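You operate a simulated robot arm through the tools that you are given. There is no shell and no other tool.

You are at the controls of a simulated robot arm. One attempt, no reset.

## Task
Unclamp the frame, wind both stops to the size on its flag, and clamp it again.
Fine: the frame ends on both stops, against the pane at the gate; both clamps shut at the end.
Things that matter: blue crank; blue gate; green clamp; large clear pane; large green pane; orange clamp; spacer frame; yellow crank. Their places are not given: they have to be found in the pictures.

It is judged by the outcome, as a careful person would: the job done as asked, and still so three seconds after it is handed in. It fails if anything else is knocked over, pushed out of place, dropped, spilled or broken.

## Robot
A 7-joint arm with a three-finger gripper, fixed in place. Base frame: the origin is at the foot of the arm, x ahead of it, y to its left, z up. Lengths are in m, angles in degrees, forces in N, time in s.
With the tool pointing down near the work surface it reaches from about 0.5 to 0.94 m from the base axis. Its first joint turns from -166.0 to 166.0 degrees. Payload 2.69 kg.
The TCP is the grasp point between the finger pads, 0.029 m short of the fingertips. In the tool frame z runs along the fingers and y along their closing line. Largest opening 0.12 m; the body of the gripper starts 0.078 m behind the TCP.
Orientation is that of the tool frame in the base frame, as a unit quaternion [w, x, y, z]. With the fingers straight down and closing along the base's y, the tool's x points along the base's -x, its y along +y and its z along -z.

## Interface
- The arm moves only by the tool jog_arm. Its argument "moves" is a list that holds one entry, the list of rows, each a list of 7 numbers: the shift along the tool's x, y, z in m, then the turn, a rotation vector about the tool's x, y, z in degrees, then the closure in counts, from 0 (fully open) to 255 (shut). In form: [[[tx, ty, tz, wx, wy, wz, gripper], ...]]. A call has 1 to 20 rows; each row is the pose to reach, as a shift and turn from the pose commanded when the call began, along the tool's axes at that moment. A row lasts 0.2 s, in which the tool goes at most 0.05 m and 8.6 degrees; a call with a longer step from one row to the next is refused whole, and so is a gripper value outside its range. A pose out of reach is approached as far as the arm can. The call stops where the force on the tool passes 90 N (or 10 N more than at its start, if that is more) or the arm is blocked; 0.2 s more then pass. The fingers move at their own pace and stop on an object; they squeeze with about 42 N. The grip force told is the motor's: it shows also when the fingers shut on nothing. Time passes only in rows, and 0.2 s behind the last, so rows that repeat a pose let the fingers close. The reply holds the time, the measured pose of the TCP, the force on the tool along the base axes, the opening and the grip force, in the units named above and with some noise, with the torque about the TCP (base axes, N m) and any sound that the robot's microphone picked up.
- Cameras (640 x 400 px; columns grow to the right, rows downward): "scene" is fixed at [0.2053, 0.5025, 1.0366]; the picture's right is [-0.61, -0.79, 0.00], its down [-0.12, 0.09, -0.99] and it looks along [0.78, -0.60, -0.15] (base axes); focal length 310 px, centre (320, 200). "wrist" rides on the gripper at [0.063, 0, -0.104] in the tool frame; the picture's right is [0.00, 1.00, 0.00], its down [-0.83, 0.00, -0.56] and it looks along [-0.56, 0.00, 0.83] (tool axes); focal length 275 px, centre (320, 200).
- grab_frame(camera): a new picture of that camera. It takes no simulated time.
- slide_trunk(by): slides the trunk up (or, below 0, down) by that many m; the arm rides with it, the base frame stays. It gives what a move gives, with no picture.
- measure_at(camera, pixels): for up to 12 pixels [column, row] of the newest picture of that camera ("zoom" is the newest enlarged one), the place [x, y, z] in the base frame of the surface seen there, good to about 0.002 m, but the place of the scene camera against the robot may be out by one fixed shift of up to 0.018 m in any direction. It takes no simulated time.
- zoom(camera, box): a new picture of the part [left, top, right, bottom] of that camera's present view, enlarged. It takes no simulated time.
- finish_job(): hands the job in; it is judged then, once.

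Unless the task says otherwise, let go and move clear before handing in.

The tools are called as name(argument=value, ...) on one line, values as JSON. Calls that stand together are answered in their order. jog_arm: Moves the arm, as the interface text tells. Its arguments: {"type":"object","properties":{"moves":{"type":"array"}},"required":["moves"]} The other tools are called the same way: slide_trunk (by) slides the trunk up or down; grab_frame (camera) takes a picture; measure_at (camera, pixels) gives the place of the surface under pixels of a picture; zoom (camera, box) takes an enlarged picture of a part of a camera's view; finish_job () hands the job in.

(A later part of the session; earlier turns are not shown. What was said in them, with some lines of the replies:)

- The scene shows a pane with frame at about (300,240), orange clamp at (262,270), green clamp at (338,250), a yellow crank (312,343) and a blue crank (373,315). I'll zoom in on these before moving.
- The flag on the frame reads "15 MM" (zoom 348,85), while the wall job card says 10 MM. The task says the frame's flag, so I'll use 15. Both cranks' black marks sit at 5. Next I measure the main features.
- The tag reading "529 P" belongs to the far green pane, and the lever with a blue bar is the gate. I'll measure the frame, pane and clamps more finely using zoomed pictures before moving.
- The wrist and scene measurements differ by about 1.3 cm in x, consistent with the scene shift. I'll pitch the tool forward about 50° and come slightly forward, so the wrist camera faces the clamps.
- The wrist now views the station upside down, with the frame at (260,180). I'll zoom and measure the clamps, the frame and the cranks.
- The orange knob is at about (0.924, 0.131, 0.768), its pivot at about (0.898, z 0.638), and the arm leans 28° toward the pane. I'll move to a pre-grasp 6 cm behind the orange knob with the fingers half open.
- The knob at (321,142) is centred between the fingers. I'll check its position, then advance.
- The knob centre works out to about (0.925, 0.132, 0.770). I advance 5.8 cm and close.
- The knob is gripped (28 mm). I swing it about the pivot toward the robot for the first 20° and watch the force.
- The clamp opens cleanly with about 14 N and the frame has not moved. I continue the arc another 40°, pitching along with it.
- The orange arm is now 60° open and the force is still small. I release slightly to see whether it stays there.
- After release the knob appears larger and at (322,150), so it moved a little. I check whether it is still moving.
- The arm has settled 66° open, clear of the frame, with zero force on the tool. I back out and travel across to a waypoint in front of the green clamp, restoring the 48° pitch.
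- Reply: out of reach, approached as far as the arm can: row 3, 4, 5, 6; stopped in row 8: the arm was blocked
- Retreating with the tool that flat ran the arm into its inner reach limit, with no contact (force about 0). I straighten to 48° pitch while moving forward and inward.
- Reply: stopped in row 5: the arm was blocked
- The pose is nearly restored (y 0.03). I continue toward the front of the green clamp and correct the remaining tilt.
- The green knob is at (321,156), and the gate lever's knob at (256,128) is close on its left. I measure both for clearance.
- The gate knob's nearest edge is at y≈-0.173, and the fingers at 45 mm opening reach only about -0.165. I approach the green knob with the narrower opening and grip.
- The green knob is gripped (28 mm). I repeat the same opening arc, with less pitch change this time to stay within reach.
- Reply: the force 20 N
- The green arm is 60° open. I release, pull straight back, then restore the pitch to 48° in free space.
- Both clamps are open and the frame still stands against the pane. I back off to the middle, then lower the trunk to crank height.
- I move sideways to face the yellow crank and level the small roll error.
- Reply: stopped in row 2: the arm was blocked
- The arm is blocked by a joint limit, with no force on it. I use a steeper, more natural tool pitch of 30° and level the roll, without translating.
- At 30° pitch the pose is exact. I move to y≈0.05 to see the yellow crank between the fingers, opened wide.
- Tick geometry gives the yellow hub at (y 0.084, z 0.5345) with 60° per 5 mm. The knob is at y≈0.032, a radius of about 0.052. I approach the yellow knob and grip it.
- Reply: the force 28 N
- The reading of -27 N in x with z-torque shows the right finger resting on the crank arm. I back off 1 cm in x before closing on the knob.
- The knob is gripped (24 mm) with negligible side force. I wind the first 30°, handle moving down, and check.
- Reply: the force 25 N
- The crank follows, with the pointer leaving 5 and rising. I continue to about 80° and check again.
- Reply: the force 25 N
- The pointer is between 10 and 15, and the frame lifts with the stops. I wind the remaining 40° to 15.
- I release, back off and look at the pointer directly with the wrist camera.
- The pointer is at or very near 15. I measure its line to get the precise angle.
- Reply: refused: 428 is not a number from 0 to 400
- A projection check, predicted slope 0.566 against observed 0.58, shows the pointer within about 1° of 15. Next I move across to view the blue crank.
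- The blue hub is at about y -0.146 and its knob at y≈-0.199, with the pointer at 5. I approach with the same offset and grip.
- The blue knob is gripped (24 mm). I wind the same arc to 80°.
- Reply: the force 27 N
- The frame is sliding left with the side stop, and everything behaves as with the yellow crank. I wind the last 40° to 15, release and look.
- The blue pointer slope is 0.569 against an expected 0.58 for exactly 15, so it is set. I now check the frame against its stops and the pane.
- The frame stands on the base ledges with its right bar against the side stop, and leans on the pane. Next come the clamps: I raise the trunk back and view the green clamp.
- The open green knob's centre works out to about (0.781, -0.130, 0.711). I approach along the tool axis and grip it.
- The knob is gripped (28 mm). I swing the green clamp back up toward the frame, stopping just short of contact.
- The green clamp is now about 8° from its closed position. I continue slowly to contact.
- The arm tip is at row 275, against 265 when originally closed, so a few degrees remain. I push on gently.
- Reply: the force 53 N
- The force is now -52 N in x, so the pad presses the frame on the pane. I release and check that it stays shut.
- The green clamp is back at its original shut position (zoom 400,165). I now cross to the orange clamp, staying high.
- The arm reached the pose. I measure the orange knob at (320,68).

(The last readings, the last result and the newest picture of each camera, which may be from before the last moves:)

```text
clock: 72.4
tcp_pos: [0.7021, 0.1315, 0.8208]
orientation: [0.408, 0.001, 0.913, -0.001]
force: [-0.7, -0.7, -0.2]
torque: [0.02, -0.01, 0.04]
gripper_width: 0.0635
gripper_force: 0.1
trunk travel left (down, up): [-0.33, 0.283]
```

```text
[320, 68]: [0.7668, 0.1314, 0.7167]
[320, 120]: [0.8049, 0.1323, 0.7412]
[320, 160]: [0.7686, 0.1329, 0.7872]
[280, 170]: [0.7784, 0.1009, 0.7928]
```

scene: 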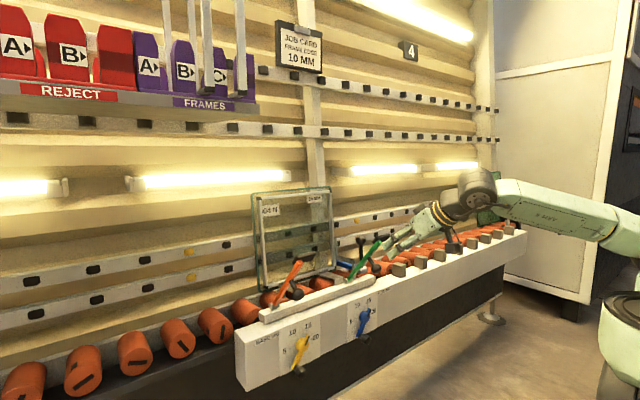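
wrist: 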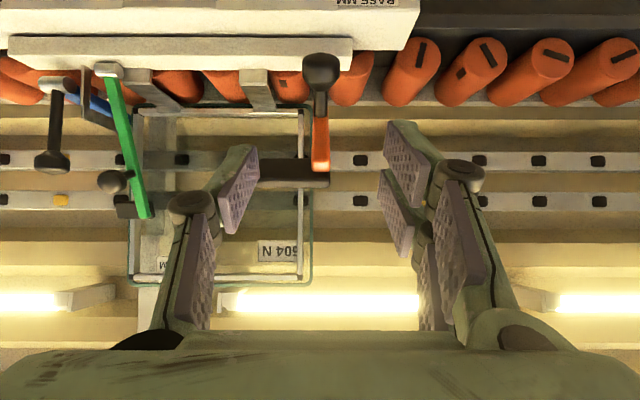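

Knob centre is about (0.780, 0.1315, 0.710). I approach along the tool axis and grip.

jog_arm(moves=[[[0.013, 0, 0.012, 0, 0, 0, 130], [0.026, 0, 0.03, 0, 0, 0, 140], [0.0303, 0, 0.055, 0, 0, 0, 140], [0.0303, 0, 0.08, 0, 0, 0, 140], [0.0303, 0, 0.105, 0, 0, 0, 140], [0.0303, 0, 0.1315, 0, 0, 0, 140], [0.0303, 0, 0.1315, 0, 0, 0, 140], [0.0303, 0, 0.1315, 0, 0, 0, 255], [0.0303, 0, 0.1315, 0, 0, 0, 255], [0.0303, 0, 0.1315, 0, 0, 0, 255], [0.0303, 0, 0.1315, 0, 0, 0, 255]]])

grab_frame(camera="wrist")

```text
clock: 74.8
tcp_pos: [0.7798, 0.1316, 0.7096]
orientation: [0.408, 0.0, 0.913, 0.001]
force: [5.0, 6.8, -1.2]
torque: [0.15, -0.06, -0.11]
gripper_width: 0.0283
gripper_force: 40.4
trunk travel left (down, up): [-0.33, 0.283]
```

```text
taken
```

wrist: 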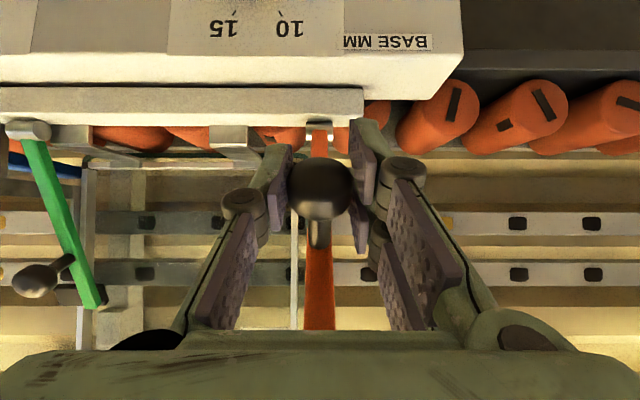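

The knob is gripped. I run the same closing arc, slowing near the frame.

jog_arm(moves=[[[-0.0078, 0, -0.001, 0, 0, 0, 255], [-0.0157, 0, -0.0014, 0, 0, 0, 255], [-0.0302, 0, -0.0013, 0, 0, 0, 255], [-0.0447, 0, 0.0006, 0, 0, 0, 255], [-0.0589, 0, 0.0038, 0, 0, 0, 255], [-0.0726, 0, 0.0087, 0, 0, 0, 255], [-0.0858, 0, 0.0147, 0, 0, 0, 255], [-0.0983, 0, 0.0222, 0, 0, 0, 255], [-0.1098, 0, 0.0311, 0, 0, 0, 255], [-0.1152, 0, 0.036, 0, 0, 0, 255], [-0.1205, 0, 0.0409, 0, 0, 0, 255], [-0.1254, 0, 0.0463, 0, 0, 0, 255], [-0.1301, 0, 0.0518, 0, 0, 0, 255], [-0.1329, 0, 0.0558, 0, 0, 0, 255], [-0.1357, 0, 0.0598, 0, 0, 0, 255], [-0.1381, 0, 0.0636, 0, 0, 0, 255], [-0.1405, 0, 0.0674, 0, 0, 0, 255], [-0.1405, 0, 0.0674, 0, 0, 0, 255]]])

grab_frame(camera="wrist")

zoom(camera="scene", box=[230, 180, 390, 280])

```text
clock: 78.6
tcp_pos: [0.9251, 0.133, 0.7702]
orientation: [0.407, 0.0, 0.913, 0.001]
force: [-4.8, 3.8, -1.6]
torque: [-0.1, 0.87, -0.46]
gripper_width: 0.0278
gripper_force: 44.9
trunk travel left (down, up): [-0.33, 0.283]
```

```text
taken
```

wrist: 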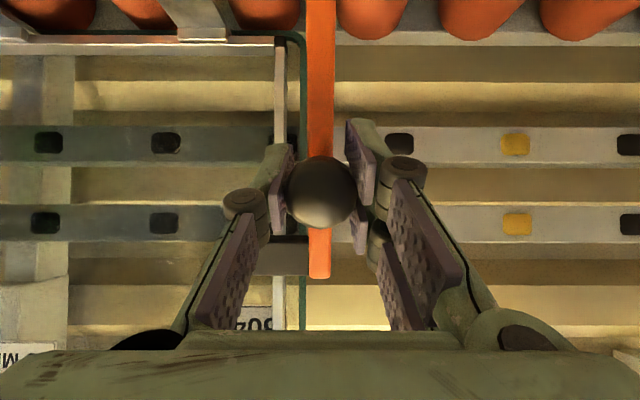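

```text
4.00 times, centred on (310, 230) of scene
```

zoom: 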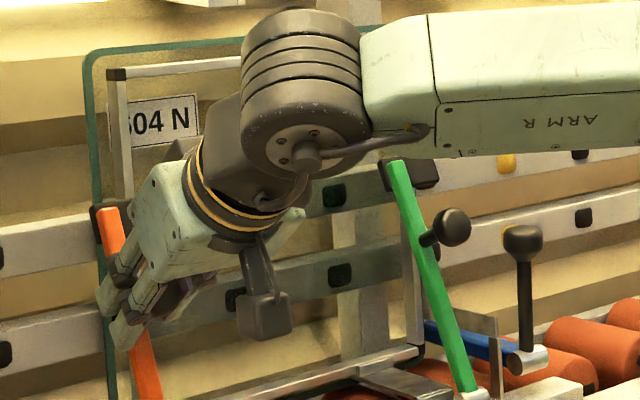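

The position matches the one before final closure of the green clamp. I push the last few degrees until the pad presses.

jog_arm(moves=[[[-0.0008, 0, 0.0013, 0, 0, 0, 255], [-0.0016, 0, 0.0026, 0, 0, 0, 255], [-0.0024, 0, 0.004, 0, 0, 0, 255], [-0.0032, 0, 0.0055, 0, 0, 0, 255], [-0.0039, 0, 0.0069, 0, 0, 0, 255], [-0.0039, 0, 0.0069, 0, 0, 0, 255]]])

grab_frame(camera="wrist")

```text
clock: 80.0
tcp_pos: [0.9287, 0.1316, 0.7677]
orientation: [0.406, 0.0, 0.914, 0.0]
force: [-38.6, -7.5, -2.0]
torque: [-0.23, 0.21, -0.17]
gripper_width: 0.0278
gripper_force: 45.3
trunk travel left (down, up): [-0.33, 0.283]
```

```text
taken
```

wrist: 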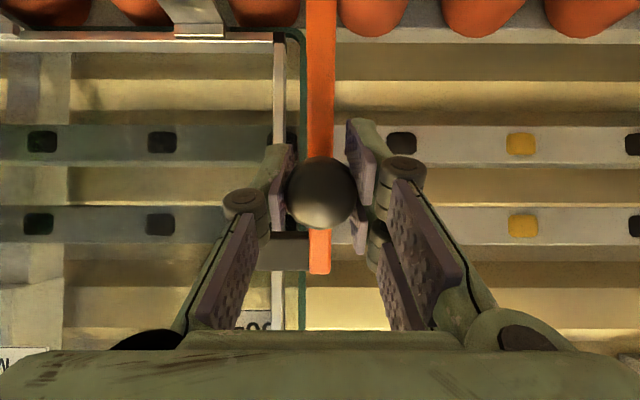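

The contact force is -39 N. I add a small extra push to match the green side, then release and back away.

jog_arm(moves=[[[-0.0005, 0, 0.001, 0, 0, 0, 255], [-0.001, 0, 0.002, 0, 0, 0, 255], [-0.001, 0, 0.002, 0, 0, 0, 255]]])

jog_arm(moves=[[[0, 0, 0, 0, 0, 0, 220], [0, 0, 0, 0, 0, 0, 160], [0, 0, 0, 0, 0, 0, 150], [0, 0, -0.02, 0, 0, 0, 150], [0, 0, -0.045, 0, 0, 0, 150], [0, 0, -0.07, 0, 0, 0, 140], [0, 0, -0.11, 0, 0, 0, 120], [0.01, -0.02, -0.15, 0, 0, 0, 120], [0.02, -0.04, -0.19, 0, 0, 0, 120], [0.03, -0.06, -0.23, 0, 0, 0, 120], [0.03, -0.08, -0.27, 0, 0, 0, 120], [0.03, -0.08, -0.27, 0, 0, 0, 120]]])

grab_frame(camera="wrist")

grab_frame(camera="scene")

zoom(camera="scene", box=[230, 180, 390, 280])

```text
clock: 80.8
tcp_pos: [0.9317, 0.1304, 0.7674]
orientation: [0.406, 0.0, 0.914, 0.0]
force: [-49.1, -9.1, -2.2]
torque: [-0.15, -0.01, -0.26]
gripper_width: 0.0277
gripper_force: 44.8
trunk travel left (down, up): [-0.33, 0.283]
```

```text
clock: 83.4
tcp_pos: [0.7113, 0.0489, 0.9256]
orientation: [0.406, 0.0, 0.914, 0.0]
force: [0.1, 0.5, -0.7]
torque: [0.0, -0.02, 0.03]
gripper_width: 0.0633
gripper_force: 0.2
trunk travel left (down, up): [-0.33, 0.283]
```

```text
taken
```

wrist: 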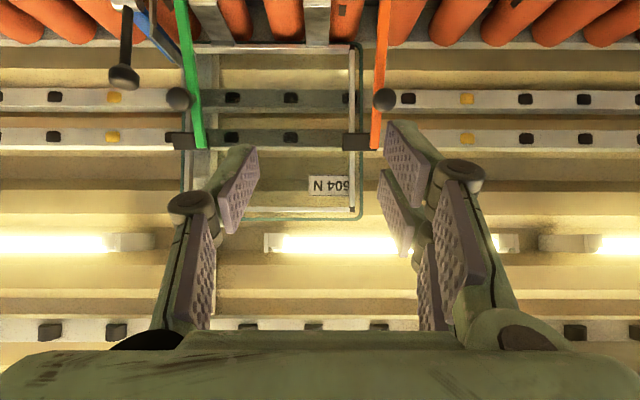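

```text
taken
```

scene: 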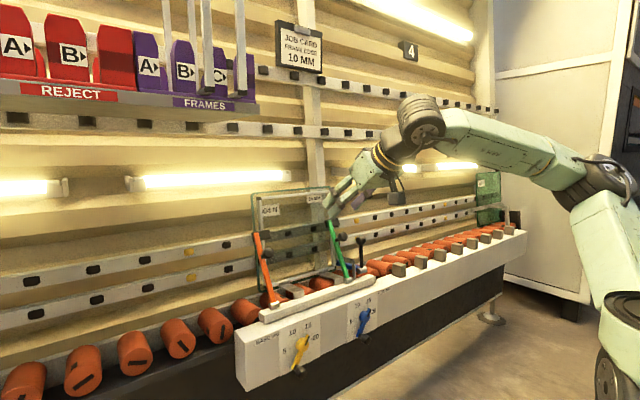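

```text
4.00 times, centred on (310, 230) of scene
```

zoom: 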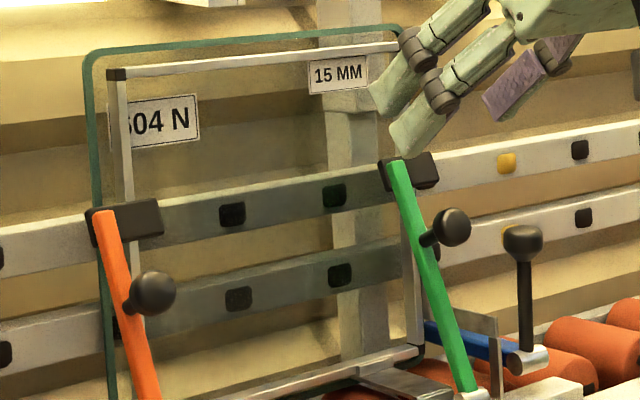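

Both clamps are back at their original shut pixel positions. I move the arm clear and re-check the dials and stop contacts.

jog_arm(moves=[[[0.01, 0, -0.04, 0, 6, 0, 60], [0.02, 0, -0.08, 0, 12, 0, 0], [0.03, 0, -0.11, 0, 18, 0, 0], [0.03, 0, -0.11, 0, 18, 0, 0], [0.03, 0, -0.11, 0, 18, 0, 0]]])

zoom(camera="scene", box=[275, 290, 385, 380])

zoom(camera="scene", box=[322, 235, 362, 265])

zoom(camera="scene", box=[255, 262, 345, 306])

grab_frame(camera="wrist")

```text
clock: 84.6
tcp_pos: [0.6108, 0.0518, 0.9761]
orientation: [0.259, 0.0, 0.966, 0.001]
force: [0.1, -0.3, 0.4]
torque: [0.0, -0.01, 0.03]
gripper_width: 0.1201
gripper_force: 0.1
trunk travel left (down, up): [-0.33, 0.283]
```

```text
4.44 times, centred on (330, 335) of scene
```

zoom: 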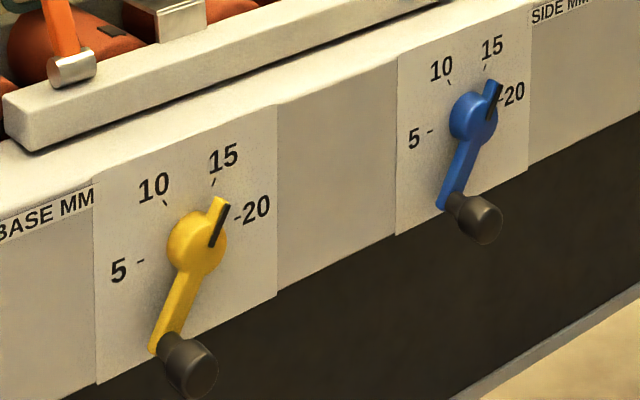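

```text
13.33 times, centred on (342, 250) of scene
```

zoom: 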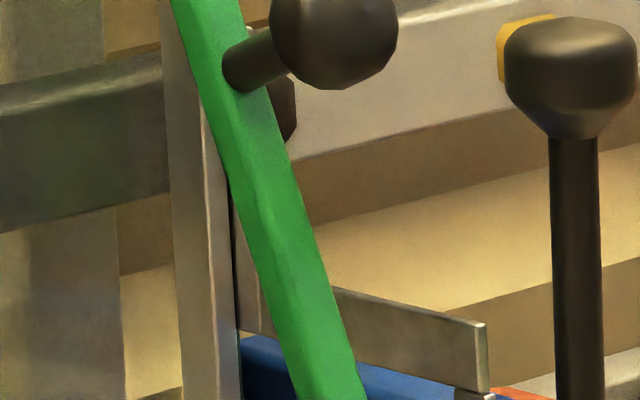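

```text
7.11 times, centred on (300, 284) of scene
```

zoom: 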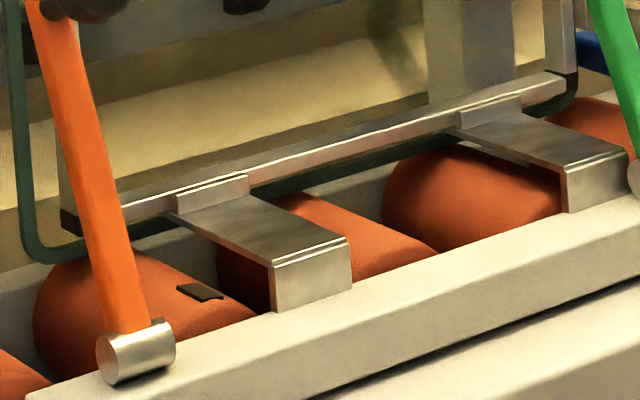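

```text
taken
```

wrist: 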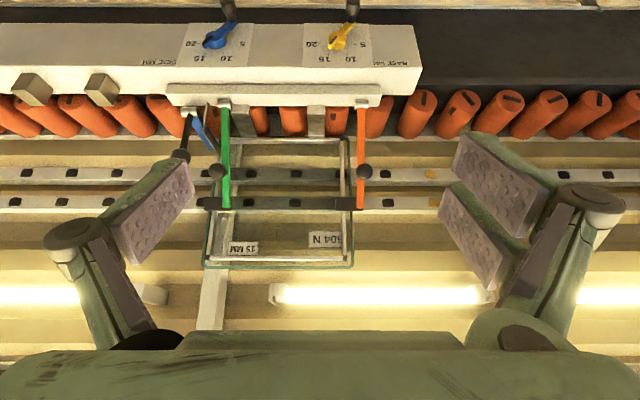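

zoom(camera="wrist", box=[185, 95, 245, 170])

zoom(camera="wrist", box=[190, 120, 370, 275])

```text
5.33 times, centred on (215, 132) of wrist
```

zoom: 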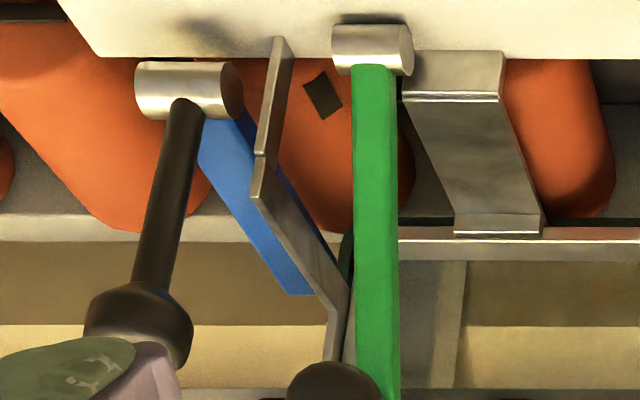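

```text
2.58 times, centred on (280, 198) of wrist
```

zoom: 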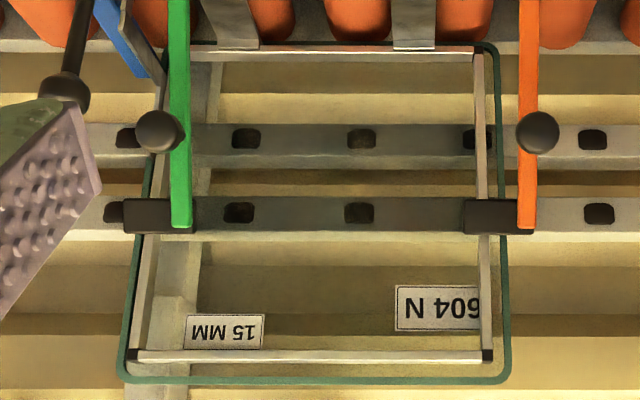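

A thin dark line shows between the frame bar and the side stop (zoom 238,250). I take a closer look from the front with the wrist camera, well clear of everything.

jog_arm(moves=[[[-0.004, -0.0315, 0.0204, 0, -2, 0, 0], [-0.008, -0.063, 0.041, 0, -4, 0, 0], [-0.012, -0.0945, 0.061, 0, -6.5, 0, 0], [-0.016, -0.126, 0.082, 0, -9, 0, 0], [-0.02, -0.1575, 0.102, 0, -11, 0, 0], [-0.024, -0.189, 0.123, 0, -13.5, 0, 0], [-0.028, -0.22, 0.143, 0, -16, 0, 0], [-0.0314, -0.252, 0.1636, 0, -18, 0, 0], [-0.0314, -0.252, 0.1636, 0, -18, 0, 0], [-0.0314, -0.252, 0.1636, 0, -18, 0, 0]]])

grab_frame(camera="wrist")

zoom(camera="wrist", box=[325, 40, 375, 130])

```text
clock: 86.8
tcp_pos: [0.7207, -0.1996, 0.8503]
orientation: [0.407, 0.001, 0.913, 0.0]
force: [-0.4, 0.2, -0.3]
torque: [0.01, 0.01, 0.01]
gripper_width: 0.12
gripper_force: 0.1
trunk travel left (down, up): [-0.33, 0.283]
```

```text
taken
```

wrist: 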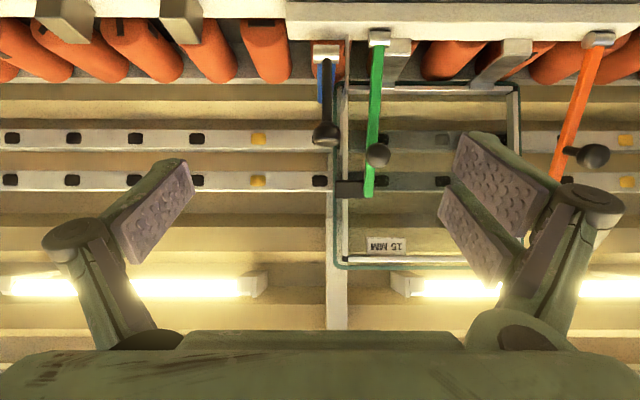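

```text
4.44 times, centred on (350, 85) of wrist
```

zoom: 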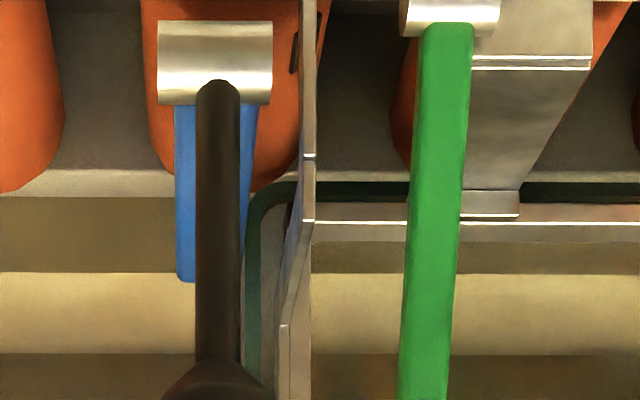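

zoom(camera="wrist", box=[332, 95, 362, 140])

measure_at(camera="zoom", pixels=[[290, 200], [278, 250], [262, 250], [300, 250], [230, 250], [310, 200]])

```text
8.89 times, centred on (347, 118) of wrist
```

zoom: 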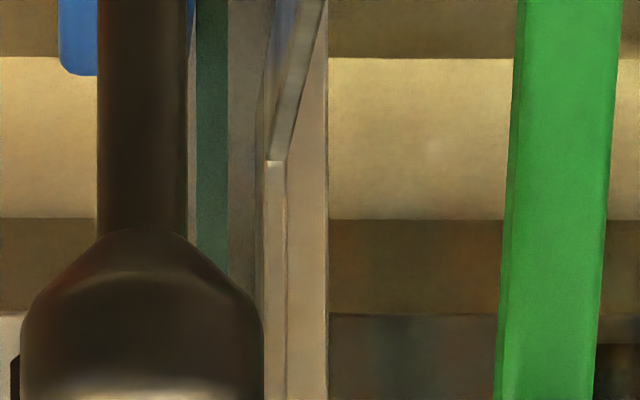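

```text
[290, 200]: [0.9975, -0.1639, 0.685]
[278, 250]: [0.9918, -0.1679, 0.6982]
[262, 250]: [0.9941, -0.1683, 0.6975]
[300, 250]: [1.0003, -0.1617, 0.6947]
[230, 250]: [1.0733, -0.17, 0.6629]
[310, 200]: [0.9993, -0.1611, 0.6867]
```

The frame's bar (zoom 290–328) is flush with the side stop (262–287) and sits on both base ledges. Both pointers are at 15, both clamps are shut, and the arm is clear, so I hand in.

finish_job()

```text
The job is handed in.
```

I unclamped the frame, wound both stops to 15 mm, and clamped it again. The job is handed in, and I have no verdict yet.

- **Size:** The flag on the frame reads 15 MM. The job card on the wall says 10 MM, but you asked for the flag, so I used 15.
- **Cranks:** The yellow (base) and blue (side) pointers both read 15, to within about 1° on the dial when measured. I looked at both again after clamping, by eye, and they had not moved.
- **Frame:** It sits on both base ledges and against the side stop. Close up, I could see no gap at the side stop.
- **Clamps:** Both clamps are shut, back where they started. Each was pressed home with about 50 N, which holds the frame against the pane.

The arm was let go and clear before I handed in. Nothing was knocked over or moved out of place that I could see. While gripping the yellow crank, a finger rested briefly on the crank arm with about 27 N. I backed off, and the crank did not shift.
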